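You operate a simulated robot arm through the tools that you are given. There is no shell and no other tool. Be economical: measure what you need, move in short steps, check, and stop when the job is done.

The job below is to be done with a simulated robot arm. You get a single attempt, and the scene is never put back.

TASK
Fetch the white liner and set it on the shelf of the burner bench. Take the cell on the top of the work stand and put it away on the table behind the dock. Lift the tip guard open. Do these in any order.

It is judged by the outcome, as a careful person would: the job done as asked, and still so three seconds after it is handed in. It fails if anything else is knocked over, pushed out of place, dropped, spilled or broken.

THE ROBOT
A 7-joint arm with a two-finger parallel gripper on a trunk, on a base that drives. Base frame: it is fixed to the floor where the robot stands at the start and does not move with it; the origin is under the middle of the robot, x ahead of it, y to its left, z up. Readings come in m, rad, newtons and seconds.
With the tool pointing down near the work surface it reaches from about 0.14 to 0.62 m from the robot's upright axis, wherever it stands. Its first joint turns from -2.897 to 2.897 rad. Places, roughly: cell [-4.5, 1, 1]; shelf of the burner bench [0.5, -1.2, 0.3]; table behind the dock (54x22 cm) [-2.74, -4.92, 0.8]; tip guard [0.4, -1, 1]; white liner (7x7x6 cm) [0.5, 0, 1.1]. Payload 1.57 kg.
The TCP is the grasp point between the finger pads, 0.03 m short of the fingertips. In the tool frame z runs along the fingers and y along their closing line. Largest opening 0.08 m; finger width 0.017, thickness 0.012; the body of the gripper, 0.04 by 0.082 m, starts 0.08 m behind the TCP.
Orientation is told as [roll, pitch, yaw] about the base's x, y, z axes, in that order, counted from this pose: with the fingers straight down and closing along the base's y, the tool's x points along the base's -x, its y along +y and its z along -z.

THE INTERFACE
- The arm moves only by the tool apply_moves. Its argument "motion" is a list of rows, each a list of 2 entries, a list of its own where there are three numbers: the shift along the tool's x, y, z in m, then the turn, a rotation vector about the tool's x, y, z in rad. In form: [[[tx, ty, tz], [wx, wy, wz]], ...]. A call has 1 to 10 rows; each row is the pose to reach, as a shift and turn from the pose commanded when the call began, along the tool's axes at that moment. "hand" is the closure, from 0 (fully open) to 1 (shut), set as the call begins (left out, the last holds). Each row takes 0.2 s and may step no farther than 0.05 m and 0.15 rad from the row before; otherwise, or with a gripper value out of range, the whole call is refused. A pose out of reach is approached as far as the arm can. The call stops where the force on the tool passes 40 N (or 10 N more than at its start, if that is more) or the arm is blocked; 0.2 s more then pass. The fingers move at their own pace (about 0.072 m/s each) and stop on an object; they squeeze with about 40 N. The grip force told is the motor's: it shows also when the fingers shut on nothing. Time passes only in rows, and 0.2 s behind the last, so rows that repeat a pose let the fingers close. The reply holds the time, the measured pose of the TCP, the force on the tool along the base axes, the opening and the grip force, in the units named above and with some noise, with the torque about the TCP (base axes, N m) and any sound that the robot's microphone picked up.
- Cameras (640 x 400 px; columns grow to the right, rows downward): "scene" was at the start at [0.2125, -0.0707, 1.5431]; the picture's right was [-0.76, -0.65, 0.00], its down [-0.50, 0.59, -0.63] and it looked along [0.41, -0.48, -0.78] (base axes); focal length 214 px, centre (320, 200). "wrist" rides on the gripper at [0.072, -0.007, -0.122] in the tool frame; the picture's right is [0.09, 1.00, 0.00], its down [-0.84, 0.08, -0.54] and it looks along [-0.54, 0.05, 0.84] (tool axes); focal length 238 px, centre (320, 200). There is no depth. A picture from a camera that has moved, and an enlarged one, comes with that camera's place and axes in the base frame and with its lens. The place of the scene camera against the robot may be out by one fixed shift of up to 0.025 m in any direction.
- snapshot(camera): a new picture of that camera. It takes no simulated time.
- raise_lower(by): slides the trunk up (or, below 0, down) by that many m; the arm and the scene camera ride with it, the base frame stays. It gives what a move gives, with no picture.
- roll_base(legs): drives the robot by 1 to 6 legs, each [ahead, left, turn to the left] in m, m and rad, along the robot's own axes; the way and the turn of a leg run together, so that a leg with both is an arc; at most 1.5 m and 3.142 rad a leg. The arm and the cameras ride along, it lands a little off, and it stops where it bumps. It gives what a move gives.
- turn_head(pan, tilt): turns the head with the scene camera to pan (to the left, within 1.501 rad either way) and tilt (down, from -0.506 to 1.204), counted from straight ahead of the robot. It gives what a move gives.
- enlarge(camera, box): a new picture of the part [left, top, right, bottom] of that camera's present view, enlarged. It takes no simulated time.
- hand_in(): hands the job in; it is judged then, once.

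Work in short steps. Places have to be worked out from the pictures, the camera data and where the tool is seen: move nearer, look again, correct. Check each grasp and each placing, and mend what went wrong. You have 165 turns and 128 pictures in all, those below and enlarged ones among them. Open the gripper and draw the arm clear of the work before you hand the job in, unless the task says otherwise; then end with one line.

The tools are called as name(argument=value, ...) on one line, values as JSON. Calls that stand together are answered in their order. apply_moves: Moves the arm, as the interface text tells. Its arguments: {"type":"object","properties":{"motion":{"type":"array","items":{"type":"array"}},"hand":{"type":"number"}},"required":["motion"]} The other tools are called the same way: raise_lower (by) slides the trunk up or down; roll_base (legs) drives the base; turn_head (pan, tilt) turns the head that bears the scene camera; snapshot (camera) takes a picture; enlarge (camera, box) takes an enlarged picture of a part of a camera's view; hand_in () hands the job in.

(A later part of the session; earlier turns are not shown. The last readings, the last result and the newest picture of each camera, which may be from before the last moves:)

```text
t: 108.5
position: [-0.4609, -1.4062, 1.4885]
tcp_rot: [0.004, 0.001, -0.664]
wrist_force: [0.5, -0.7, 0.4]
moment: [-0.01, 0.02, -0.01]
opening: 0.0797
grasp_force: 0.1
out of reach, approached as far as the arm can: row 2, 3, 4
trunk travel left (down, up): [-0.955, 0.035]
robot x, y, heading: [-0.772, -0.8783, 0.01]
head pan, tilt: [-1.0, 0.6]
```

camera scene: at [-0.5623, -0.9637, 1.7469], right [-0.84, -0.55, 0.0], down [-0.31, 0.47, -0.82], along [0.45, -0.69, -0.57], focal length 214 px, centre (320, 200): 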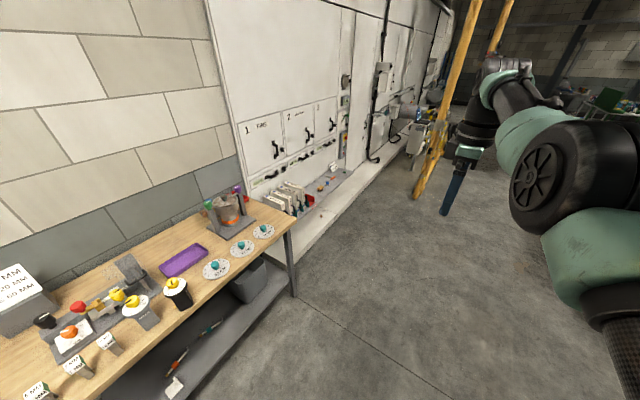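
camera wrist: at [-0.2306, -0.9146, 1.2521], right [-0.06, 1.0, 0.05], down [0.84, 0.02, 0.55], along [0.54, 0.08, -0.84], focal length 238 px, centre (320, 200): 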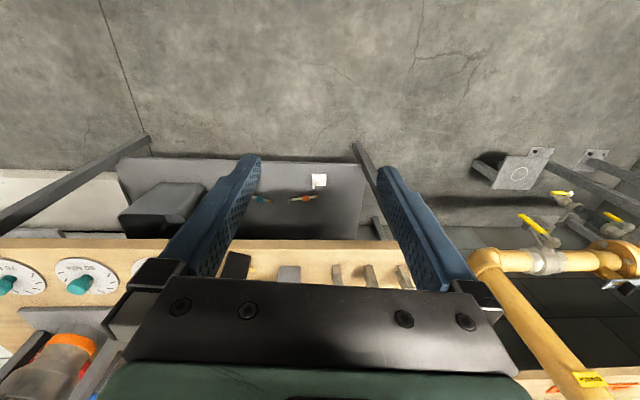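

apply_moves(motion=[[[0.028, 0.011, 0], [0, 0, 0]], [[0.056, 0.022, 0], [0, 0, 0]], [[0.084, 0.033, 0], [0, 0, 0]], [[0.112, 0.044, 0], [0, 0, 0]]])

turn_head(pan=-0.9, tilt=0.1)

snapshot(camera="scene")

```text
t: 109.5
position: [-0.4602, -1.4067, 1.4882]
tcp_rot: [0.005, 0.0, -0.666]
wrist_force: [-0.9, -0.2, 0.2]
moment: [-0.01, 0.02, 0.0]
opening: 0.08
grasp_force: 0.1
out of reach, approached as far as the arm can: row 1, 2, 3, 4
trunk travel left (down, up): [-0.955, 0.035]
robot x, y, heading: [-0.7762, -0.8792, 0.008]
head pan, tilt: [-1.0, 0.6]
```

```text
t: 110.5
position: [-0.4614, -1.4087, 1.4871]
tcp_rot: [0.007, 0.0, -0.665]
wrist_force: [-1.4, -0.2, -0.4]
moment: [-0.01, 0.04, 0.03]
opening: 0.0799
grasp_force: 0.1
trunk travel left (down, up): [-0.955, 0.035]
robot x, y, heading: [-0.776, -0.8775, 0.006]
head pan, tilt: [-0.901, 0.099]
```

```text
56 pictures are left
camera scene: at [-0.5532, -0.9614, 1.7931], right [-0.78, -0.63, 0.0], down [-0.06, 0.08, -0.99], along [0.63, -0.77, -0.1], focal length 214 px, centre (320, 200)
```

scene: 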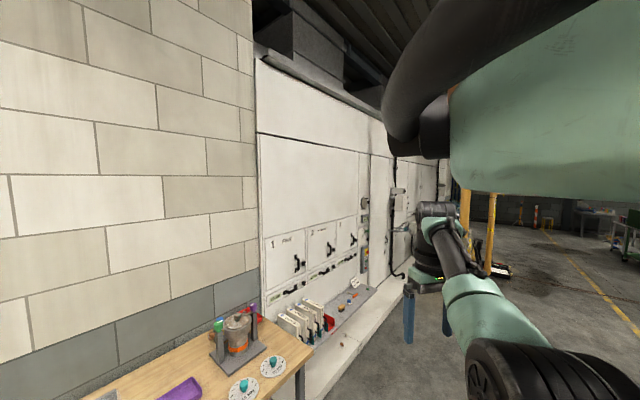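

The constraint seems elbow-related. Try raising the hand 0.1 m and then moving inward.

apply_moves(motion=[[[0, 0, -0.04], [0, 0, 0]], [[0, 0, -0.08], [0, 0, 0]], [[0, 0, -0.12], [0, 0, 0]]])

apply_moves(motion=[[[0.028, 0.011, 0], [0, 0, 0]], [[0.056, 0.022, 0], [0, 0, 0]], [[0.084, 0.033, 0], [0, 0, 0]], [[0.112, 0.044, 0], [0, 0, 0]]])

```text
t: 111.3
position: [-0.4701, -1.3745, 1.5911]
tcp_rot: [0.003, -0.003, -0.666]
wrist_force: [0.3, 0.4, -0.3]
moment: [0.01, -0.01, 0.0]
opening: 0.0799
grasp_force: 0.0
out of reach, approached as far as the arm can: row 1, 2, 3
trunk travel left (down, up): [-0.955, 0.035]
robot x, y, heading: [-0.7757, -0.878, 0.013]
head pan, tilt: [-0.901, 0.099]
```

```text
t: 112.3
position: [-0.4731, -1.3713, 1.5954]
tcp_rot: [0.007, 0.006, -0.662]
wrist_force: [0.5, -0.3, 0.0]
moment: [0.0, 0.01, -0.04]
opening: 0.08
grasp_force: 0.0
out of reach, approached as far as the arm can: row 1, 2, 3, 4
trunk travel left (down, up): [-0.955, 0.035]
robot x, y, heading: [-0.776, -0.8789, 0.009]
head pan, tilt: [-0.901, 0.099]
```

Try a long inward command (0.35 m) to see whether the solver will bend the elbow.

apply_moves(motion=[[[0.045, 0.018, 0], [0, 0, 0]], [[0.09, 0.036, 0], [0, 0, 0]], [[0.135, 0.054, 0], [0, 0, 0]], [[0.18, 0.072, 0], [0, 0, 0]], [[0.225, 0.09, 0], [0, 0, 0]], [[0.27, 0.108, 0], [0, 0, 0]], [[0.315, 0.126, 0], [0, 0, 0]], [[0.36, 0.144, 0], [0, 0, 0]]])

snapshot(camera="wrist")

```text
t: 114.1
position: [-0.4739, -1.3715, 1.5955]
tcp_rot: [0.005, 0.005, -0.665]
wrist_force: [0.4, 0.5, -0.5]
moment: [0.0, 0.0, 0.03]
opening: 0.0796
grasp_force: 0.1
out of reach, approached as far as the arm can: row 1, 2, 3, 4, 5, 6, 7, 8
trunk travel left (down, up): [-0.955, 0.035]
robot x, y, heading: [-0.7746, -0.878, 0.011]
head pan, tilt: [-0.901, 0.099]
```

```text
55 pictures are left
camera wrist: at [-0.5353, -1.3334, 1.7185], right [0.54, 0.84, 0.01], down [0.71, -0.46, 0.54], along [0.46, -0.29, -0.84], focal length 238 px, centre (320, 200)
```

wrist: 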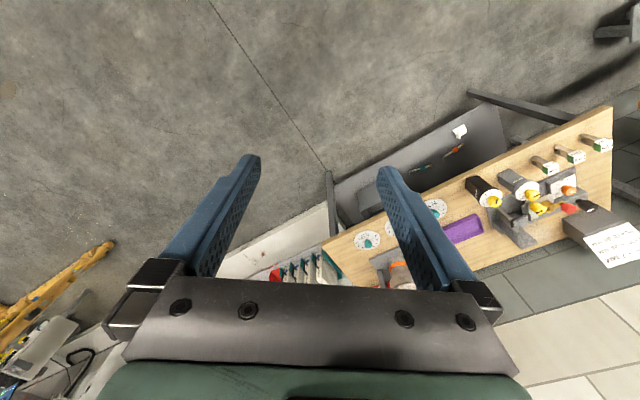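

Test by tilting the tool outward 0.5 rad in place; then see if inward frees.

apply_moves(motion=[[[0, 0, 0], [0, -0.14, 0]], [[0, 0, 0], [0, -0.28, 0]], [[0, 0, 0], [0, -0.42, 0]], [[0, 0, 0], [0, -0.56, 0]]])

apply_moves(motion=[[[0.03, 0.01, -0.02], [0, 0, 0]], [[0.06, 0.02, -0.04], [0, 0, 0]], [[0.09, 0.03, -0.06], [0, 0, 0]]])

```text
t: 115.1
position: [-0.4402, -1.4697, 1.6189]
tcp_rot: [0.018, -0.536, -0.656]
wrist_force: [0.2, 0.1, -0.8]
moment: [-0.01, 0.04, 0.01]
opening: 0.0799
grasp_force: 0.0
out of reach, approached as far as the arm can: row 1, 2, 3, 4
trunk travel left (down, up): [-0.955, 0.035]
robot x, y, heading: [-0.7754, -0.8796, 0.003]
head pan, tilt: [-0.901, 0.099]
```

```text
t: 116.1
position: [-0.4889, -1.4652, 1.6119]
tcp_rot: [0.083, -0.471, -0.685]
wrist_force: [0.1, -0.9, 0.8]
moment: [0.01, -0.02, -0.02]
opening: 0.0799
grasp_force: 0.1
out of reach, approached as far as the arm can: row 1, 2, 3
trunk travel left (down, up): [-0.955, 0.035]
robot x, y, heading: [-0.7748, -0.8758, 0.011]
head pan, tilt: [-0.901, 0.099]
stopped in row 3: the arm was blocked; the commanded pose is now the measured one
```

"Blocked" now — perhaps the arm is against the robot's own body. Look towards the elbow.

turn_head(pan=-1.5, tilt=0.9)

snapshot(camera="scene")

```text
t: 117.2
position: [-0.4884, -1.4655, 1.6126]
tcp_rot: [0.082, -0.466, -0.684]
wrist_force: [0.3, 0.1, 0.0]
moment: [-0.01, 0.0, 0.02]
opening: 0.0798
grasp_force: 0.1
trunk travel left (down, up): [-0.955, 0.035]
robot x, y, heading: [-0.7743, -0.8749, 0.007]
head pan, tilt: [-1.499, 0.901]
```

```text
54 pictures are left
camera scene: at [-0.6047, -0.9651, 1.7222], right [-1.0, -0.08, 0.0], down [-0.06, 0.78, -0.62], along [0.05, -0.62, -0.78], focal length 214 px, centre (320, 200)
```

scene: 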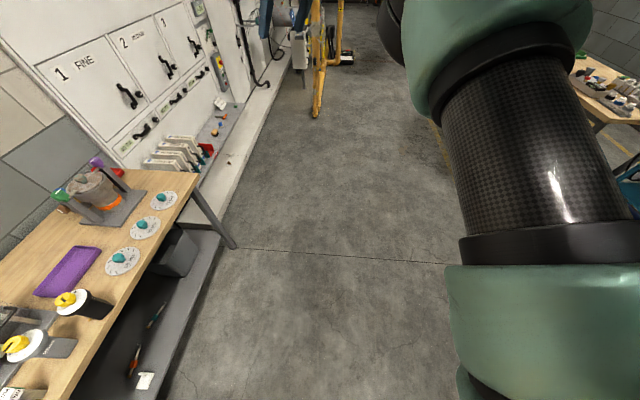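

Pitch the tool out toward horizontal (wrist in line with forearm), letting the TCP move outward, to unload the wrist.

apply_moves(motion=[[[-0.012, 0, 0.006], [0, -0.14, 0]], [[-0.024, 0, 0.012], [0, -0.28, 0]], [[-0.036, 0, 0.018], [0, -0.42, 0]], [[-0.048, 0, 0.024], [0, -0.56, 0]], [[-0.06, 0, 0.03], [0, -0.7, 0]], [[-0.07, 0, 0.035], [0, -0.84, 0]]])

apply_moves(motion=[[[0, 0, -0.04], [0, 0, 0]], [[0, 0, -0.08], [0, 0, 0]], [[0, 0, -0.12], [0, 0, 0]]])

```text
t: 118.6
position: [-0.4109, -1.5845, 1.6248]
tcp_rot: [0.271, -1.3, -0.909]
wrist_force: [0.4, -0.2, -0.5]
moment: [0.0, -0.01, 0.02]
opening: 0.08
grasp_force: 0.1
out of reach, approached as far as the arm can: row 1, 2, 3, 4, 5, 6
trunk travel left (down, up): [-0.955, 0.035]
robot x, y, heading: [-0.778, -0.8781, 0.012]
head pan, tilt: [-1.499, 0.901]
```

```text
t: 119.4
position: [-0.4977, -1.5864, 1.6715]
tcp_rot: [0.273, -1.299, -0.91]
wrist_force: [0.7, -0.5, -0.2]
moment: [0.01, 0.01, 0.02]
opening: 0.0799
grasp_force: 0.0
out of reach, approached as far as the arm can: row 1, 2, 3
trunk travel left (down, up): [-0.955, 0.035]
robot x, y, heading: [-0.7729, -0.8773, 0.014]
head pan, tilt: [-1.499, 0.901]
```

Insight: the elbow went over-straight past its singularity to its limit, so inward motion jams. I must stretch outward past the singular point first, then pull in.

apply_moves(motion=[[[0, 0, 0.03], [0, 0, 0]], [[0, 0, 0.06], [0, 0, 0]], [[0, 0, 0.1], [0, 0, 0]], [[0, 0, 0.15], [0, 0, 0]], [[0, 0, 0.2], [0, 0, 0]], [[0, 0, 0.15], [0, 0, 0]], [[0, 0, 0.1], [0, 0, 0]], [[0, 0, 0.05], [0, 0, 0]], [[0, 0, 0.0], [0, 0, 0]], [[0, 0, -0.04], [0, 0, 0]]])

```text
t: 121.6
position: [-0.5264, -1.5627, 1.6845]
tcp_rot: [0.267, -1.301, -0.905]
wrist_force: [-0.4, 0.2, 0.2]
moment: [0.02, 0.01, -0.03]
opening: 0.0801
grasp_force: 0.2
out of reach, approached as far as the arm can: row 1, 2, 3, 4, 5, 6, 7, 8
trunk travel left (down, up): [-0.955, 0.035]
robot x, y, heading: [-0.775, -0.8796, 0.005]
head pan, tilt: [-1.499, 0.901]
```

Rows 9–10 were reached: the elbow came free. Pull in further to confirm.

apply_moves(motion=[[[0, 0, -0.04], [0, 0, 0]], [[0, 0, -0.08], [0, 0, 0]], [[0, 0, -0.12], [0, 0, 0]], [[0, 0, -0.16], [0, 0, 0]], [[0, 0, -0.2], [0, 0, 0]]])

```text
t: 122.8
position: [-0.6873, -1.4501, 1.7364]
tcp_rot: [0.278, -1.298, -0.914]
wrist_force: [-0.9, -0.1, 0.8]
moment: [0.02, -0.05, 0.02]
opening: 0.0802
grasp_force: 0.0
trunk travel left (down, up): [-0.955, 0.035]
robot x, y, heading: [-0.7749, -0.8762, 0.007]
head pan, tilt: [-1.499, 0.901]
```

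Free again. Now swing the tool back to pointing down while lowering the TCP around the wrist.

apply_moves(motion=[[[0.012, 0, -0.012], [0, 0.14, 0]], [[0.028, 0, -0.02], [0, 0.28, 0]], [[0.05, 0, -0.03], [0, 0.42, 0]], [[0.075, 0, -0.045], [0, 0.56, 0]], [[0.1, 0, -0.06], [0, 0.7, 0]], [[0.125, 0, -0.08], [0, 0.84, 0]], [[0.15, 0, -0.1], [0, 0.98, 0]], [[0.17, 0, -0.12], [0, 1.12, 0]], [[0.19, 0, -0.14], [0, 1.26, 0]], [[0.2, 0, -0.16], [0, 1.3, 0]]])

```text
t: 125.0
position: [-0.836, -1.3163, 1.5657]
tcp_rot: [0.109, 0.01, -0.631]
wrist_force: [1.1, -1.8, -0.8]
moment: [-0.01, 0.02, -0.01]
opening: 0.0798
grasp_force: 0.1
trunk travel left (down, up): [-0.955, 0.035]
robot x, y, heading: [-0.7709, -0.8796, 0.009]
head pan, tilt: [-1.499, 0.901]
```

apply_moves(motion=[[[-0.03, 0.02, 0.01], [0.05, 0, -0.1]], [[-0.06, 0.04, 0.02], [0.109, 0, -0.2]], [[-0.09, 0.06, 0.03], [0.109, 0, -0.3]], [[-0.12, 0.08, 0.05], [0.109, 0, -0.4]], [[-0.15, 0.1, 0.06], [0.109, 0, -0.5]], [[-0.18, 0.12, 0.08], [0.109, 0, -0.6]], [[-0.21, 0.15, 0.1], [0.109, 0, -0.63]]])

raise_lower(by=-0.25)

```text
t: 126.6
position: [-0.5764, -1.3196, 1.4976]
tcp_rot: [-0.051, -0.015, -0.017]
wrist_force: [0.1, 0.6, 0.4]
moment: [0.03, 0.03, 0.0]
opening: 0.0801
grasp_force: 0.1
trunk travel left (down, up): [-0.955, 0.035]
robot x, y, heading: [-0.7754, -0.8765, 0.01]
head pan, tilt: [-1.499, 0.901]
```

```text
t: 129.2
position: [-0.5778, -1.3188, 1.2501]
tcp_rot: [-0.047, -0.016, -0.017]
wrist_force: [0.1, 0.1, -0.7]
moment: [0.0, 0.03, 0.0]
opening: 0.0802
grasp_force: 0.2
trunk travel left (down, up): [-0.705, 0.285]
robot x, y, heading: [-0.7722, -0.8817, 0.008]
head pan, tilt: [-1.499, 0.901]
```

Bring the hand to the front (0.5 ahead, 0.15 right), staying at z 1.25.

apply_moves(motion=[[[-0.033, 0.032, 0], [-0.047, 0.016, 0]], [[-0.066, 0.064, 0], [-0.047, 0.016, 0]], [[-0.1, 0.097, 0], [-0.047, 0.016, 0]], [[-0.133, 0.129, 0], [-0.047, 0.016, 0]], [[-0.166, 0.161, 0], [-0.047, 0.016, 0]], [[-0.2, 0.193, 0], [-0.047, 0.016, 0]], [[-0.233, 0.226, 0], [-0.047, 0.016, 0]], [[-0.266, 0.258, 0], [-0.047, 0.016, 0]], [[-0.3, 0.29, 0], [-0.047, 0.016, 0]]])

turn_head(pan=-0.1, tilt=0.8)

```text
t: 131.2
position: [-0.2724, -1.034, 1.2386]
tcp_rot: [-0.003, -0.002, -0.019]
wrist_force: [-0.5, 0.1, -0.1]
moment: [-0.04, 0.01, -0.03]
opening: 0.0801
grasp_force: 0.0
trunk travel left (down, up): [-0.705, 0.285]
robot x, y, heading: [-0.7704, -0.8791, 0.014]
head pan, tilt: [-1.499, 0.901]
```

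```text
t: 132.7
position: [-0.2739, -1.0363, 1.239]
tcp_rot: [-0.001, 0.001, -0.019]
wrist_force: [0.1, 0.1, 0.2]
moment: [0.0, 0.01, 0.0]
opening: 0.08
grasp_force: 0.1
trunk travel left (down, up): [-0.705, 0.285]
robot x, y, heading: [-0.7727, -0.8799, 0.014]
head pan, tilt: [-0.099, 0.799]
```

Drive ahead 0.44 m and slightly right to hover near the gauge, then look down with the wrist camera.

roll_base(legs=[[0.43, -0.025, 0]])

snapshot(camera="wrist")

enlarge(camera="scene", box=[240, 140, 460, 300])

```text
t: 135.3
position: [0.1568, -1.0534, 1.2382]
tcp_rot: [-0.004, -0.001, -0.015]
wrist_force: [0.4, 0.1, 0.8]
moment: [0.0, -0.02, 0.0]
opening: 0.0803
grasp_force: 0.1
trunk travel left (down, up): [-0.705, 0.285]
robot x, y, heading: [-0.3455, -0.8986, 0.016]
head pan, tilt: [-0.099, 0.799]
```

```text
53 pictures are left
camera wrist: at [0.0841, -1.0584, 1.3608], right [-0.08, 1.0, 0.0], down [0.84, 0.07, 0.54], along [0.54, 0.04, -0.84], focal length 238 px, centre (320, 200)
```

wrist: 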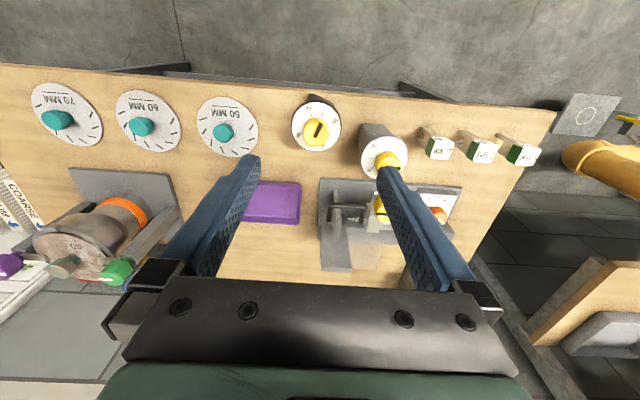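

```text
2.50 times, centred on (350, 220) of scene
camera zoom: at [-0.101, -0.9159, 1.4801], right [-0.09, -1.0, 0.0], down [-0.71, 0.06, -0.7], along [0.69, -0.06, -0.72], focal length 536 px, centre (245, 150)
```

zoom: 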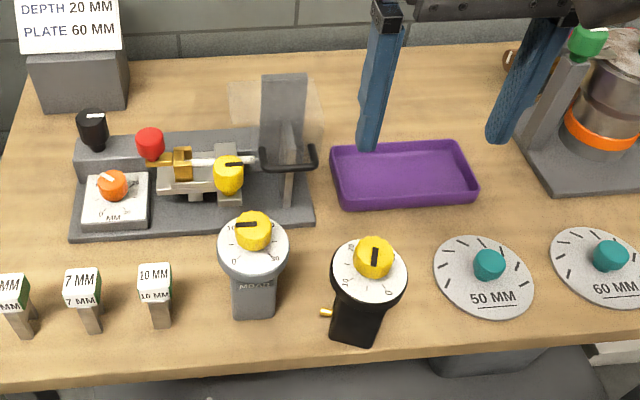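

Black knob at ≈(0.194,-1.059); grey at (0.230,-0.937) → correction needed ≈(+0.036, −0.003) plus −90°. Move above the knob and descend to z≈1.08.

apply_moves(motion=[[[-0.019, -0.003, 0.04], [0, 0, 0]], [[-0.037, -0.005, 0.08], [0, 0, 0]], [[-0.037, -0.005, 0.12], [0, 0, 0]], [[-0.037, -0.005, 0.155], [0, 0, 0]]])

snapshot(camera="wrist")

enlarge(camera="scene", box=[300, 180, 440, 290])

```text
t: 136.3
position: [0.193, -1.0596, 1.084]
tcp_rot: [-0.004, 0.0, -0.014]
wrist_force: [0.0, -0.2, 0.2]
moment: [-0.04, 0.01, 0.0]
opening: 0.08
grasp_force: 0.0
trunk travel left (down, up): [-0.705, 0.285]
robot x, y, heading: [-0.3448, -0.8989, 0.008]
head pan, tilt: [-0.099, 0.799]
```

```text
51 pictures are left
camera wrist: at [0.1209, -1.0645, 1.2051], right [-0.08, 1.0, 0.0], down [0.84, 0.07, 0.54], along [0.54, 0.04, -0.84], focal length 238 px, centre (320, 200)
```

wrist: 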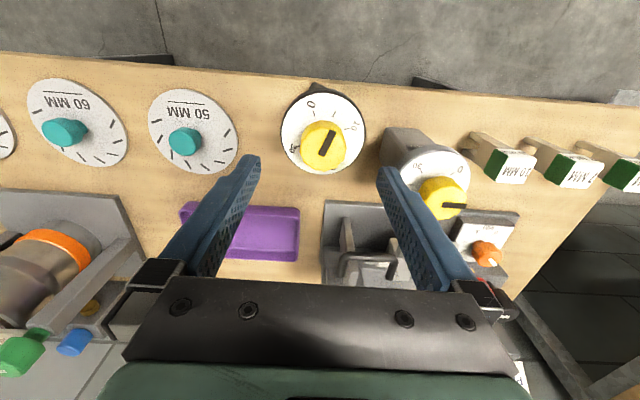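

```text
3.64 times, centred on (370, 235) of scene
camera zoom: at [-0.1008, -0.9158, 1.4801], right [-0.09, -1.0, 0.0], down [-0.71, 0.06, -0.7], along [0.69, -0.06, -0.72], focal length 780 px, centre (138, 73)
```

zoom: 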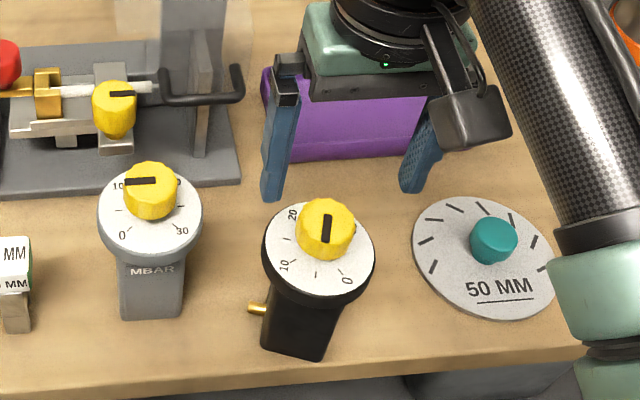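

enlarge(camera="wrist", box=[260, 70, 480, 230])

```text
2.50 times, centred on (370, 150) of wrist
camera zoom: at [0.1209, -1.0645, 1.2051], right [-0.08, 1.0, 0.0], down [0.84, 0.07, 0.54], along [0.54, 0.04, -0.84], focal length 596 px, centre (195, 325)
```

zoom: 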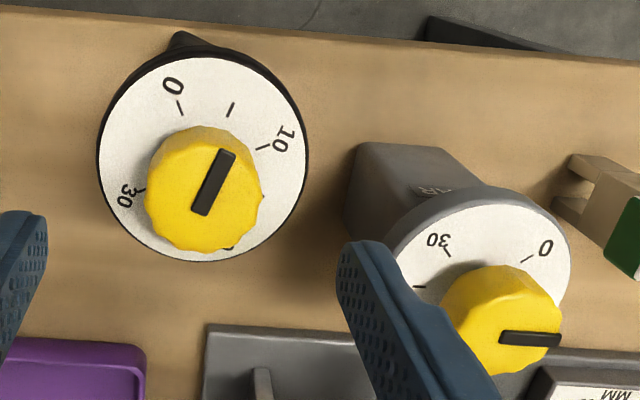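

The black gauge must turn clockwise by ≈1.25 rad (slot 19° from −x toward +y, should point +y). Descend onto the knob carefully.

apply_moves(motion=[[[0.001, 0.002, 0.02], [0, 0, 0]], [[0.001, 0.002, 0.04], [0, 0, 0]], [[0.001, 0.002, 0.055], [0, 0, 0]]])

snapshot(camera="wrist")

enlarge(camera="scene", box=[300, 180, 440, 290])

```text
t: 137.2
position: [0.1912, -1.0561, 1.0282]
tcp_rot: [-0.004, 0.0, -0.013]
wrist_force: [-0.2, 0.8, 0.1]
moment: [0.0, 0.01, 0.02]
opening: 0.0797
grasp_force: 0.0
trunk travel left (down, up): [-0.705, 0.285]
robot x, y, heading: [-0.3457, -0.9021, 0.017]
head pan, tilt: [-0.099, 0.799]
```

```text
48 pictures are left
camera wrist: at [0.1191, -1.0612, 1.1504], right [-0.08, 1.0, 0.0], down [0.84, 0.07, 0.54], along [0.54, 0.04, -0.84], focal length 238 px, centre (320, 200)
```

wrist: 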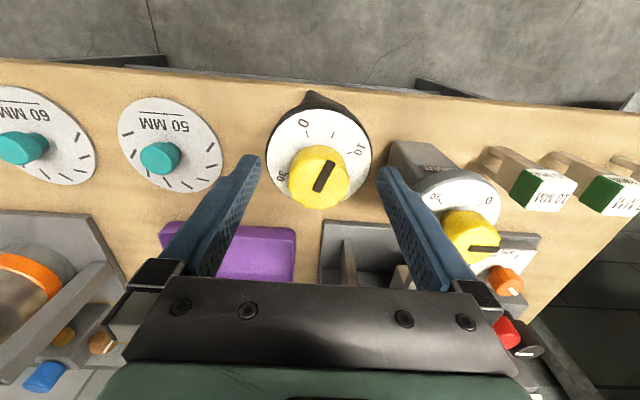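

```text
3.64 times, centred on (370, 235) of scene
camera zoom: at [-0.1012, -0.9158, 1.4801], right [-0.09, -1.0, 0.0], down [-0.71, 0.06, -0.7], along [0.69, -0.06, -0.72], focal length 780 px, centre (138, 73)
```

zoom: 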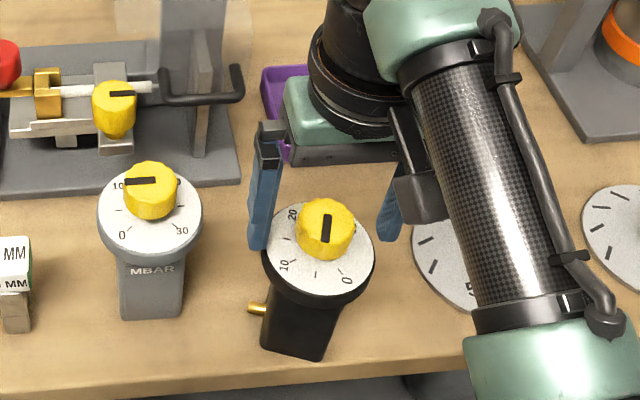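

Knob top triangulates to (0.188,-1.056,1.019), so the tips (z 0.998) already flank it. Centre by 3 mm and close.

apply_moves(motion=[[[0.003, 0, 0.0], [0, 0, 0]], [[0.003, 0, 0.0], [0, 0, 0]], [[0.003, 0, 0], [0, 0, 0]], [[0.003, 0, 0], [0, 0, 0]]], hand=1)

snapshot(camera="wrist")

```text
t: 138.2
position: [0.1886, -1.0576, 1.0289]
tcp_rot: [-0.002, 0.0, -0.015]
wrist_force: [0.6, -1.0, 0.4]
moment: [-0.03, -0.09, -0.02]
opening: 0.0366
grasp_force: 39.6
trunk travel left (down, up): [-0.705, 0.285]
robot x, y, heading: [-0.3431, -0.901, 0.015]
head pan, tilt: [-0.099, 0.799]
```

```text
46 pictures are left
camera wrist: at [0.1165, -1.0618, 1.1508], right [-0.08, 1.0, 0.0], down [0.84, 0.07, 0.54], along [0.54, 0.04, -0.84], focal length 238 px, centre (320, 200)
```

wrist: 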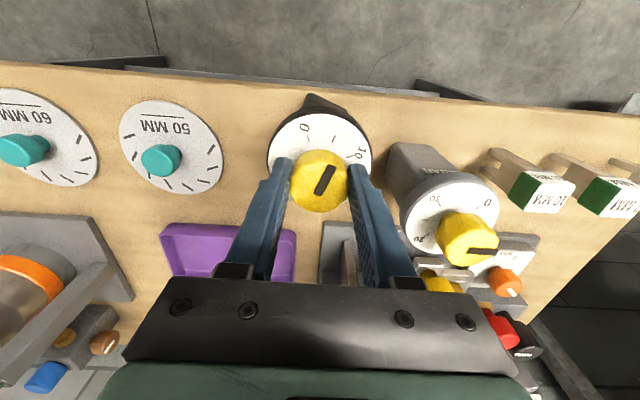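

Knob gripped at 36.6 mm. Lift 1.5 cm and check.

apply_moves(motion=[[[0, 0, -0.008], [0, 0, 0]], [[0, 0, -0.015], [0, 0, 0]], [[0, 0, -0.015], [0, 0, 0]]])

enlarge(camera="scene", box=[300, 180, 440, 290])

```text
t: 138.9
position: [0.1883, -1.0568, 1.0432]
tcp_rot: [-0.002, 0.0, -0.013]
wrist_force: [-0.5, 0.1, -5.6]
moment: [0.02, 0.02, 0.0]
opening: 0.0366
grasp_force: 39.5
trunk travel left (down, up): [-0.705, 0.285]
robot x, y, heading: [-0.3467, -0.8948, 0.014]
head pan, tilt: [-0.099, 0.799]
```

```text
3.64 times, centred on (370, 235) of scene
camera zoom: at [-0.1007, -0.916, 1.48], right [-0.09, -1.0, 0.0], down [-0.71, 0.06, -0.7], along [0.69, -0.06, -0.72], focal length 780 px, centre (138, 73)
```

zoom: 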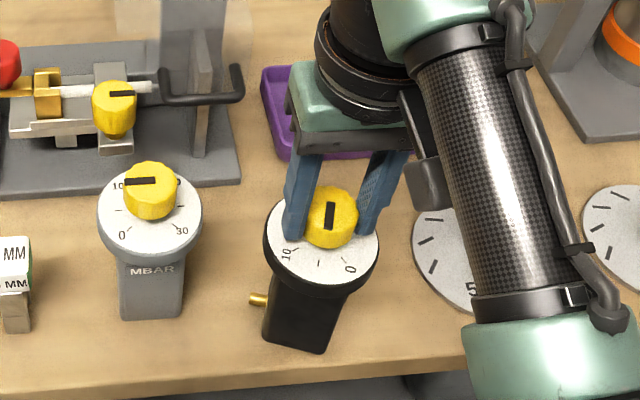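

The gauge hangs clear (≈0.57 kg). Shift 3.4 cm back and turn it 1.25 rad clockwise.

apply_moves(motion=[[[-0.017, -0.002, 0], [0, 0, 0.14]], [[-0.034, -0.005, 0], [0, 0, 0.28]], [[-0.034, -0.005, 0], [0, 0, 0.42]], [[-0.034, -0.005, 0], [0, 0, 0.56]], [[-0.034, -0.005, 0], [0, 0, 0.7]], [[-0.034, -0.005, 0], [0, 0, 0.84]], [[-0.034, -0.005, 0], [0, 0, 0.98]], [[-0.034, -0.005, 0], [0, 0, 1.12]], [[-0.034, -0.005, 0], [0, 0, 1.25]]])

enlarge(camera="scene", box=[270, 160, 450, 290])

snapshot(camera="wrist")

```text
t: 140.9
position: [0.2233, -1.0623, 1.0438]
tcp_rot: [-0.002, -0.002, -1.267]
wrist_force: [-0.3, 0.0, -5.0]
moment: [0.0, 0.01, -0.01]
opening: 0.0367
grasp_force: 40.3
trunk travel left (down, up): [-0.705, 0.285]
robot x, y, heading: [-0.3459, -0.8993, 0.015]
head pan, tilt: [-0.099, 0.799]
```

```text
3.08 times, centred on (360, 225) of scene
camera zoom: at [-0.1007, -0.916, 1.48], right [-0.09, -1.0, 0.0], down [-0.71, 0.06, -0.7], along [0.69, -0.06, -0.72], focal length 660 px, centre (197, 123)
```

zoom: 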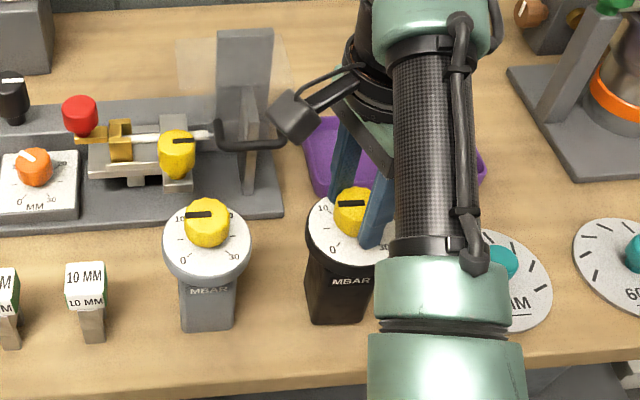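

```text
43 pictures are left
camera wrist: at [0.1952, -0.9954, 1.1652], right [0.92, 0.39, 0.0], down [0.32, -0.77, 0.54], along [0.21, -0.5, -0.84], focal length 238 px, centre (320, 200)
```

wrist: 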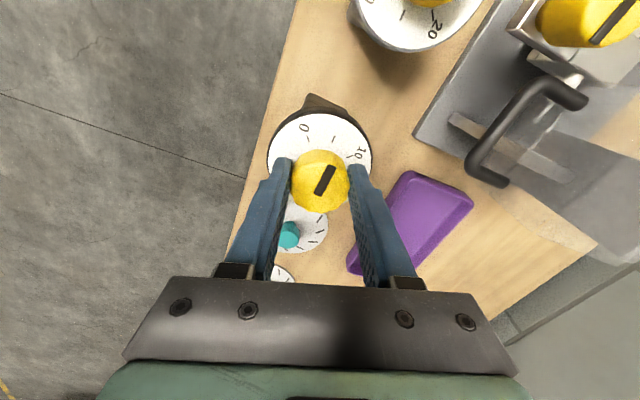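

Aligned with the grey gauge as before. Lower until contact and release.

apply_moves(motion=[[[0, 0, 0.006], [0, 0, 0]], [[0, 0, 0.011], [0, 0, 0]], [[0, 0, 0.0145], [0, 0, 0]]])

```text
t: 141.8
position: [0.2248, -1.0619, 1.0295]
tcp_rot: [0.0, -0.002, -1.266]
wrist_force: [0.2, -0.5, -4.1]
moment: [0.04, 0.0, -0.02]
opening: 0.0365
grasp_force: 39.9
trunk travel left (down, up): [-0.705, 0.285]
robot x, y, heading: [-0.3433, -0.8974, 0.011]
head pan, tilt: [-0.099, 0.799]
```

apply_moves(motion=[[[0, 0, 0.0008], [0, 0, 0]], [[0, 0, 0.0015], [0, 0, 0]]])

```text
t: 142.3
position: [0.2251, -1.0634, 1.0285]
tcp_rot: [0.0, -0.004, -1.265]
wrist_force: [0.8, -0.6, 0.0]
moment: [0.08, 0.07, -0.01]
opening: 0.0367
grasp_force: 40.1
trunk travel left (down, up): [-0.705, 0.285]
robot x, y, heading: [-0.3436, -0.8969, 0.012]
head pan, tilt: [-0.099, 0.799]
```

Weight is on the bench. Open and rise 8 cm.

apply_moves(motion=[[[0, 0, 0], [0, 0, 0]], [[0, 0, 0], [0, 0, 0]], [[0, 0, 0], [0, 0, 0]]], hand=0.2)

apply_moves(motion=[[[0, 0, -0.03], [0, 0, 0]], [[0, 0, -0.07], [0, 0, 0]], [[0, 0, -0.12], [0, 0, 0]]])

snapshot(camera="wrist")

enlarge(camera="scene", box=[240, 140, 460, 300])

```text
t: 143.2
position: [0.2236, -1.0631, 1.0274]
tcp_rot: [0.0, -0.005, -1.265]
wrist_force: [0.1, -0.1, -0.5]
moment: [-0.03, -0.01, 0.02]
opening: 0.064
grasp_force: 0.1
trunk travel left (down, up): [-0.705, 0.285]
robot x, y, heading: [-0.3415, -0.9015, 0.013]
head pan, tilt: [-0.099, 0.799]
```

```text
t: 143.9
position: [0.2251, -1.063, 1.1485]
tcp_rot: [-0.001, -0.003, -1.268]
wrist_force: [-0.3, -0.6, -1.0]
moment: [0.03, -0.05, 0.01]
opening: 0.0641
grasp_force: 0.1
trunk travel left (down, up): [-0.705, 0.285]
robot x, y, heading: [-0.3443, -0.8979, 0.017]
head pan, tilt: [-0.099, 0.799]
```

```text
42 pictures are left
camera wrist: at [0.196, -0.9962, 1.2702], right [0.92, 0.39, 0.0], down [0.32, -0.77, 0.54], along [0.21, -0.5, -0.84], focal length 238 px, centre (320, 200)
```

wrist: 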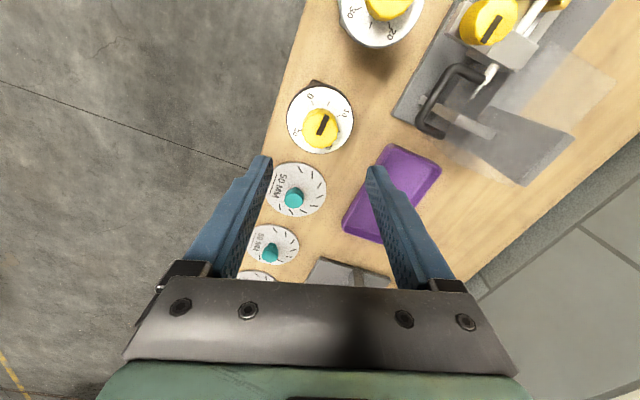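

```text
2.50 times, centred on (350, 220) of scene
camera zoom: at [-0.1019, -0.9159, 1.4801], right [-0.09, -1.0, 0.0], down [-0.71, 0.06, -0.7], along [0.69, -0.06, -0.72], focal length 536 px, centre (245, 150)
```

zoom: 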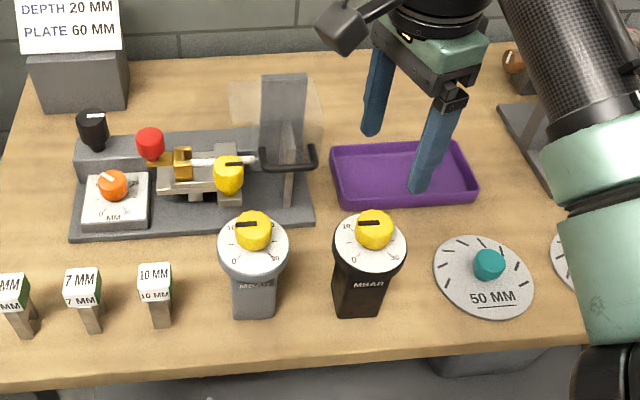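

The black gauge is back in line and oriented as before. Now the guard: drive ahead 0.1 m (hand at z 1.15, above everything) so reach stays comfortable.

roll_base(legs=[[0.1, 0, 0]])

apply_moves(motion=[[[0.02, 0.008, 0], [0, 0, 0.1]], [[0.045, 0.015, 0], [0, 0, 0.2]], [[0.07, 0.024, 0], [0, 0, 0.3]]], hand=0.5)

snapshot(camera="wrist")

```text
t: 145.1
position: [0.3258, -1.0605, 1.1478]
tcp_rot: [0.0, -0.002, -1.261]
wrist_force: [0.2, 0.2, 0.6]
moment: [-0.01, 0.0, 0.01]
opening: 0.0641
grasp_force: 0.0
trunk travel left (down, up): [-0.705, 0.285]
robot x, y, heading: [-0.2451, -0.8948, 0.013]
head pan, tilt: [-0.099, 0.799]
```

```text
t: 145.9
position: [0.327, -0.9856, 1.1488]
tcp_rot: [0.001, -0.004, -1.564]
wrist_force: [0.5, -0.6, 1.0]
moment: [-0.01, 0.02, -0.02]
opening: 0.0402
grasp_force: 0.0
trunk travel left (down, up): [-0.705, 0.285]
robot x, y, heading: [-0.241, -0.8989, 0.014]
head pan, tilt: [-0.099, 0.799]
```

```text
40 pictures are left
camera wrist: at [0.3198, -0.913, 1.2708], right [1.0, 0.1, 0.0], down [0.08, -0.83, 0.54], along [0.05, -0.54, -0.84], focal length 238 px, centre (320, 200)
```

wrist: 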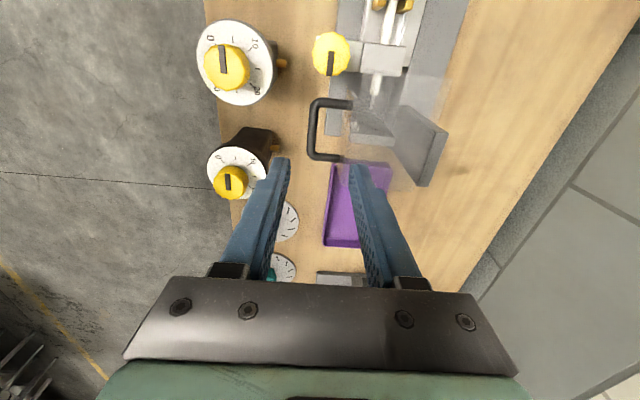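

From above, the bar is at (0.319,-0.993), with ≈4 cm gap to the panel. Centre over it and descend part way.

apply_moves(motion=[[[-0.004, -0.004, 0.03], [0, 0, 0]], [[-0.007, -0.008, 0.06], [0, 0, 0]], [[-0.007, -0.008, 0.085], [0, 0, 0]]], hand=0.58)

snapshot(camera="wrist")

```text
t: 146.7
position: [0.3212, -0.992, 1.0654]
tcp_rot: [0.001, -0.003, -1.562]
wrist_force: [0.1, -0.3, -0.9]
moment: [0.02, -0.02, -0.01]
opening: 0.0338
grasp_force: 0.0
trunk travel left (down, up): [-0.705, 0.285]
robot x, y, heading: [-0.2449, -0.899, 0.015]
head pan, tilt: [-0.099, 0.799]
```

```text
39 pictures are left
camera wrist: at [0.312, -0.9191, 1.1873], right [0.99, 0.1, 0.0], down [0.08, -0.83, 0.54], along [0.06, -0.54, -0.84], focal length 238 px, centre (320, 200)
```

wrist: 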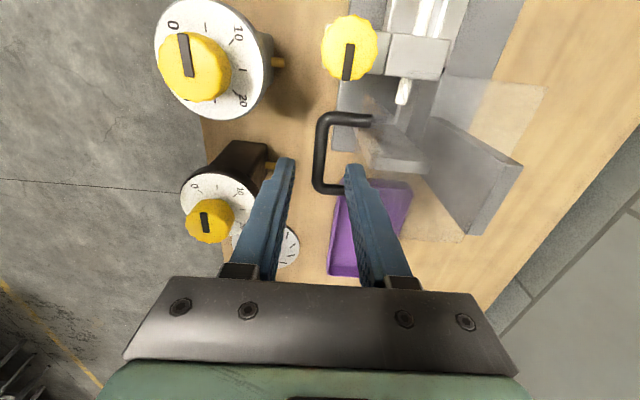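

Bar is centred between the fingers. Descend 3.5 cm more and look.

apply_moves(motion=[[[0, 0, 0.02], [0, 0, 0]], [[0, 0.0, 0.035], [0, 0, 0]]])

enlarge(camera="wrist", box=[220, 80, 460, 280])

```text
t: 147.3
position: [0.3186, -0.9917, 1.0299]
tcp_rot: [0.001, -0.003, -1.562]
wrist_force: [0.2, 0.5, 0.1]
moment: [0.02, -0.01, -0.03]
opening: 0.0335
grasp_force: 0.1
trunk travel left (down, up): [-0.705, 0.285]
robot x, y, heading: [-0.2467, -0.8977, 0.013]
head pan, tilt: [-0.099, 0.799]
```

```text
2.00 times, centred on (340, 180) of wrist
camera zoom: at [0.3109, -0.9204, 1.1512], right [0.99, 0.1, 0.0], down [0.08, -0.83, 0.54], along [0.06, -0.54, -0.84], focal length 477 px, centre (280, 240)
```

zoom: 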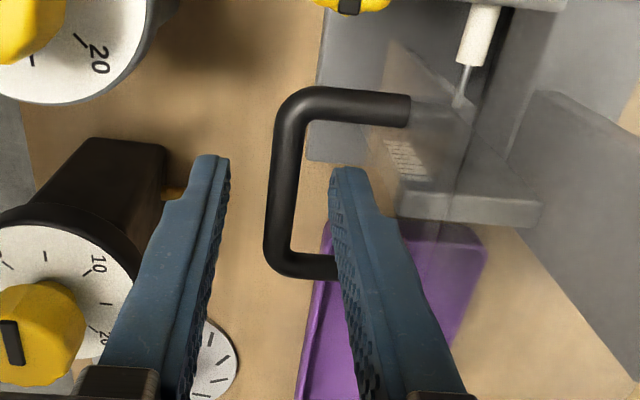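

Tips are about at bar level. Descend 1.5 cm more, then close.

apply_moves(motion=[[[0, 0, 0.008], [0, 0, 0]], [[0, 0, 0.015], [0, 0, 0]]])

apply_moves(motion=[[[0, 0, 0], [0, 0, 0]], [[0, 0, 0], [0, 0, 0]], [[0, 0, 0], [0, 0, 0]]], hand=1)

enlarge(camera="wrist", box=[220, 80, 460, 280])

```text
t: 147.9
position: [0.3176, -0.9924, 1.0125]
tcp_rot: [0.001, -0.003, -1.561]
wrist_force: [-0.1, -0.6, 0.2]
moment: [0.01, 0.0, 0.03]
opening: 0.0336
grasp_force: 0.0
trunk travel left (down, up): [-0.705, 0.285]
robot x, y, heading: [-0.2464, -0.8966, 0.015]
head pan, tilt: [-0.099, 0.799]
```

```text
t: 148.7
position: [0.3191, -0.9937, 1.0139]
tcp_rot: [0.003, -0.004, -1.561]
wrist_force: [4.6, -0.9, 1.6]
moment: [-0.04, -0.08, -0.14]
opening: 0.0093
grasp_force: 27.8
trunk travel left (down, up): [-0.705, 0.285]
robot x, y, heading: [-0.2398, -0.8972, 0.012]
head pan, tilt: [-0.099, 0.799]
```

```text
2.00 times, centred on (340, 180) of wrist
camera zoom: at [0.3115, -0.9209, 1.1354], right [0.99, 0.1, 0.0], down [0.08, -0.83, 0.54], along [0.06, -0.54, -0.84], focal length 477 px, centre (280, 240)
```

zoom: 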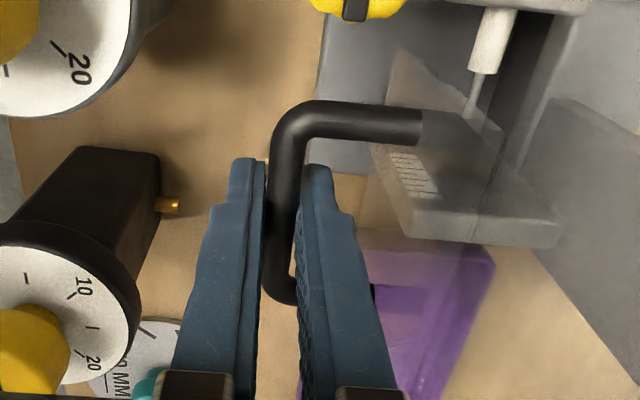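

Gripped at 9.3 mm. Start lifting along the estimated arc (hinge ≈(0.43,1.05)), watching forces.

apply_moves(motion=[[[0, -0.003, -0.008], [0, 0, 0]], [[0, -0.0058, -0.0171], [0, 0, 0]]])

```text
t: 149.3
position: [0.3148, -0.9945, 1.0298]
tcp_rot: [0.004, -0.004, -1.563]
wrist_force: [11.2, -0.2, 1.5]
moment: [0.17, -0.06, -0.16]
opening: 0.0095
grasp_force: 27.8
trunk travel left (down, up): [-0.705, 0.285]
robot x, y, heading: [-0.2447, -0.8996, 0.017]
head pan, tilt: [-0.099, 0.799]
```

Side pull +11 N in x: the arc leans less forward. Continue up with x relaxed.

apply_moves(motion=[[[0, 0.002, -0.01], [0, 0, 0]], [[0, 0.004, -0.02], [0, 0, 0]]])

snapshot(camera="wrist")

```text
t: 149.9
position: [0.3128, -0.9926, 1.0511]
tcp_rot: [-0.01, 0.0, -1.562]
wrist_force: [-22.7, -0.6, -1.7]
moment: [0.22, 0.07, -0.11]
opening: 0.0096
grasp_force: 27.8
trunk travel left (down, up): [-0.705, 0.285]
robot x, y, heading: [-0.2474, -0.898, 0.014]
head pan, tilt: [-0.099, 0.799]
```

```text
36 pictures are left
camera wrist: at [0.3059, -0.9211, 1.1731], right [0.99, 0.1, -0.01], down [0.09, -0.84, 0.54], along [0.05, -0.54, -0.84], focal length 238 px, centre (320, 200)
```

wrist: 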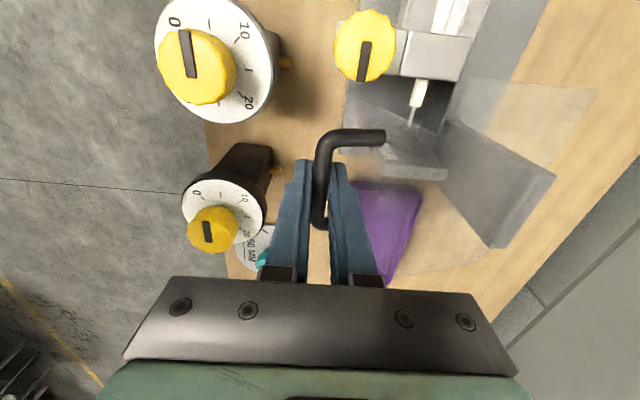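

Now −23 N: it wants to move more toward −x. Step up with a forward shift.

apply_moves(motion=[[[0, -0.006, -0.004], [0, 0, 0]], [[0, -0.009, -0.012], [0, 0, 0]]])

```text
t: 150.5
position: [0.3123, -0.9936, 1.0637]
tcp_rot: [0.008, -0.005, -1.562]
wrist_force: [12.7, -0.6, 0.2]
moment: [0.09, -0.12, -0.12]
opening: 0.0095
grasp_force: 27.7
trunk travel left (down, up): [-0.705, 0.285]
robot x, y, heading: [-0.2439, -0.8953, 0.019]
head pan, tilt: [-0.099, 0.799]
```

Zero-force path is x≈0.316 at z 1.03 and ≈0.312 at z 1.06. Continue up 2 cm near x≈0.311.

apply_moves(motion=[[[0, 0.002, -0.01], [0, 0, 0]], [[0, 0.003, -0.02], [0, 0, 0]]])

snapshot(camera="wrist")

enlarge(camera="scene", box=[220, 100, 440, 260])

```text
t: 151.1
position: [0.315, -0.9936, 1.0819]
tcp_rot: [0.003, -0.002, -1.562]
wrist_force: [20.2, -1.0, -6.0]
moment: [-0.26, 0.0, -0.14]
opening: 0.0094
grasp_force: 27.7
trunk travel left (down, up): [-0.705, 0.285]
robot x, y, heading: [-0.2415, -0.8959, 0.013]
head pan, tilt: [-0.099, 0.799]
```

```text
35 pictures are left
camera wrist: at [0.307, -0.921, 1.2028], right [0.99, 0.1, 0.0], down [0.08, -0.83, 0.54], along [0.06, -0.54, -0.84], focal length 238 px, centre (320, 200)
```

wrist: 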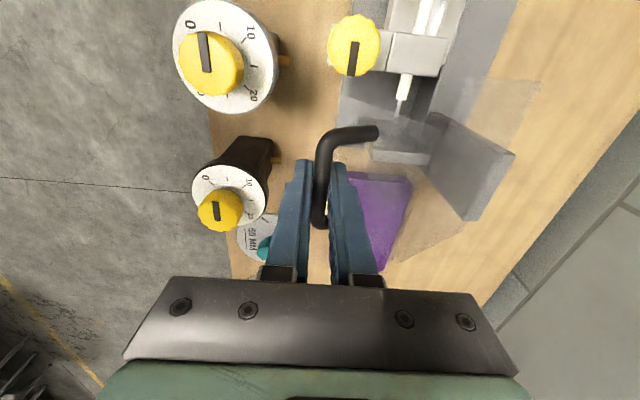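

```text
2.50 times, centred on (330, 180) of scene
camera zoom: at [0.0028, -0.9139, 1.4792], right [-0.08, -1.0, 0.0], down [-0.72, 0.06, -0.69], along [0.69, -0.06, -0.72], focal length 536 px, centre (295, 250)
```

zoom: 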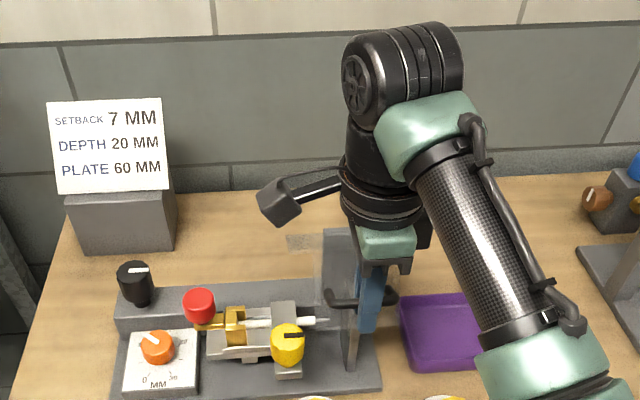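

The guard is opening. Fit: circle centre ≈(0.4235,1.055), R≈0.112 in TCP terms. Continue along it to φ=0.6.

apply_moves(motion=[[[0, 0.0052, -0.005], [0, 0, 0]], [[0, 0.009, -0.0156], [0, 0, 0]], [[0, 0.0139, -0.0257], [0, 0, 0]], [[0, 0.0197, -0.035], [0, 0, 0]]])

```text
t: 152.1
position: [0.3294, -0.993, 1.1182]
tcp_rot: [-0.001, -0.003, -1.562]
wrist_force: [-8.4, 2.8, 3.5]
moment: [-0.16, 0.14, -0.17]
opening: 0.0094
grasp_force: 27.9
trunk travel left (down, up): [-0.705, 0.285]
robot x, y, heading: [-0.2485, -0.8935, 0.014]
head pan, tilt: [-0.099, 0.799]
```

Forces small. Continue the arc to φ≈1.1.

apply_moves(motion=[[[0, 0.0065, -0.0092], [0, 0, 0]], [[0, 0.014, -0.0173], [0, 0, 0]], [[0, 0.0225, -0.0247], [0, 0, 0]], [[0, 0.0315, -0.031], [0, 0, 0]], [[0, 0.041, -0.0365], [0, 0, 0]]])

snapshot(camera="wrist")

enlarge(camera="scene", box=[220, 100, 440, 260])

```text
t: 153.3
position: [0.3682, -0.9931, 1.1584]
tcp_rot: [0.004, -0.005, -1.562]
wrist_force: [-14.6, -0.4, 20.8]
moment: [-0.05, 0.06, -0.14]
opening: 0.0095
grasp_force: 27.5
trunk travel left (down, up): [-0.705, 0.285]
robot x, y, heading: [-0.2464, -0.8983, 0.017]
head pan, tilt: [-0.099, 0.799]
```

```text
33 pictures are left
camera wrist: at [0.3603, -0.9207, 1.2799], right [0.99, 0.1, 0.0], down [0.08, -0.83, 0.55], along [0.06, -0.54, -0.84], focal length 238 px, centre (320, 200)
```

wrist: 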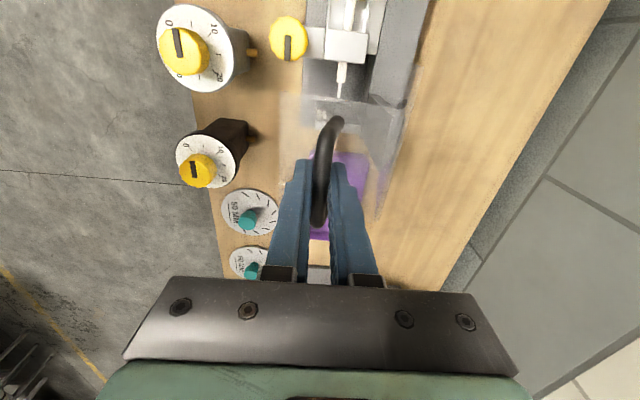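

```text
2.50 times, centred on (330, 180) of scene
camera zoom: at [-0.006, -0.9137, 1.4813], right [-0.08, -1.0, 0.0], down [-0.71, 0.06, -0.7], along [0.7, -0.06, -0.71], focal length 536 px, centre (295, 250)
```

zoom: 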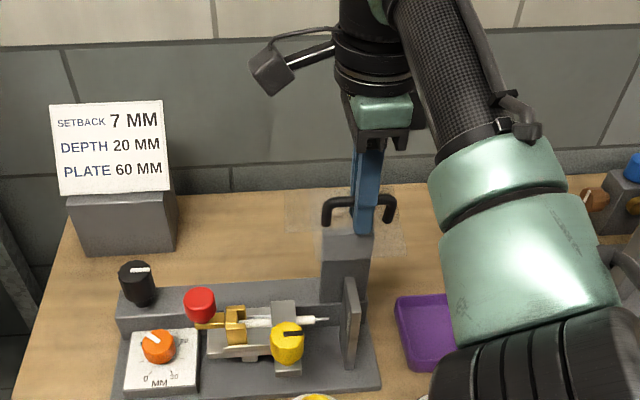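

Guard is up ≈83°. I open the fingers slightly (still straddling the bar) to see whether it stays by itself.

apply_moves(motion=[[[0, 0, 0], [0, 0, 0]], [[0, 0, 0], [0, 0, 0]], [[0, 0, 0], [0, 0, 0]]], hand=0.6)

enlarge(camera="wrist", box=[220, 80, 460, 280])

```text
t: 154.1
position: [0.3669, -0.9928, 1.1574]
tcp_rot: [0.003, -0.004, -1.56]
wrist_force: [-13.7, 0.1, 22.4]
moment: [-0.04, -0.06, -0.01]
opening: 0.0197
grasp_force: 0.0
trunk travel left (down, up): [-0.705, 0.285]
robot x, y, heading: [-0.2423, -0.8959, 0.015]
head pan, tilt: [-0.099, 0.799]
```

```text
2.00 times, centred on (340, 180) of wrist
camera zoom: at [0.3599, -0.9203, 1.2788], right [0.99, 0.1, 0.0], down [0.08, -0.83, 0.55], along [0.06, -0.54, -0.84], focal length 477 px, centre (280, 240)
```

zoom: 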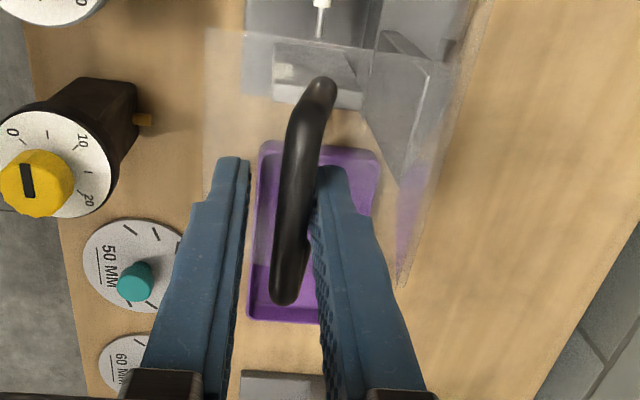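

The fingertips press on the panel (22 N). Rise 8 mm to relieve and open a bit more.

apply_moves(motion=[[[0, -0.002, -0.004], [0, 0, 0]], [[0, -0.003, -0.009], [0, 0, 0]], [[0, -0.003, -0.009], [0, 0, 0]]])

enlarge(camera="wrist", box=[220, 80, 460, 280])

```text
t: 154.9
position: [0.3696, -0.9937, 1.1621]
tcp_rot: [-0.001, -0.002, -1.563]
wrist_force: [-0.4, -0.9, -0.8]
moment: [0.01, -0.02, 0.04]
opening: 0.0318
grasp_force: 0.0
trunk travel left (down, up): [-0.705, 0.285]
robot x, y, heading: [-0.2455, -0.8976, 0.023]
head pan, tilt: [-0.099, 0.799]
```

```text
2.00 times, centred on (340, 180) of wrist
camera zoom: at [0.3613, -0.9206, 1.2841], right [0.99, 0.1, 0.0], down [0.08, -0.83, 0.54], along [0.05, -0.54, -0.84], focal length 477 px, centre (280, 240)
```

zoom: 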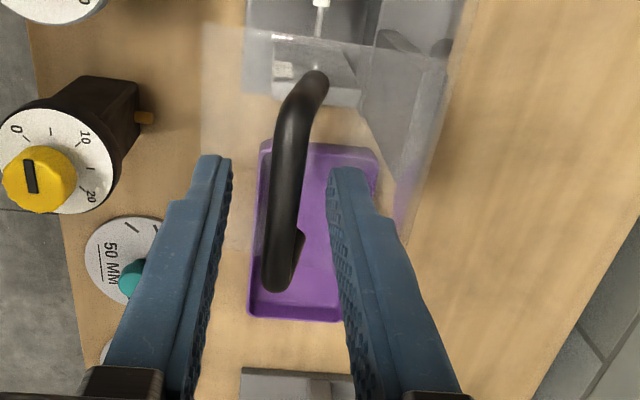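

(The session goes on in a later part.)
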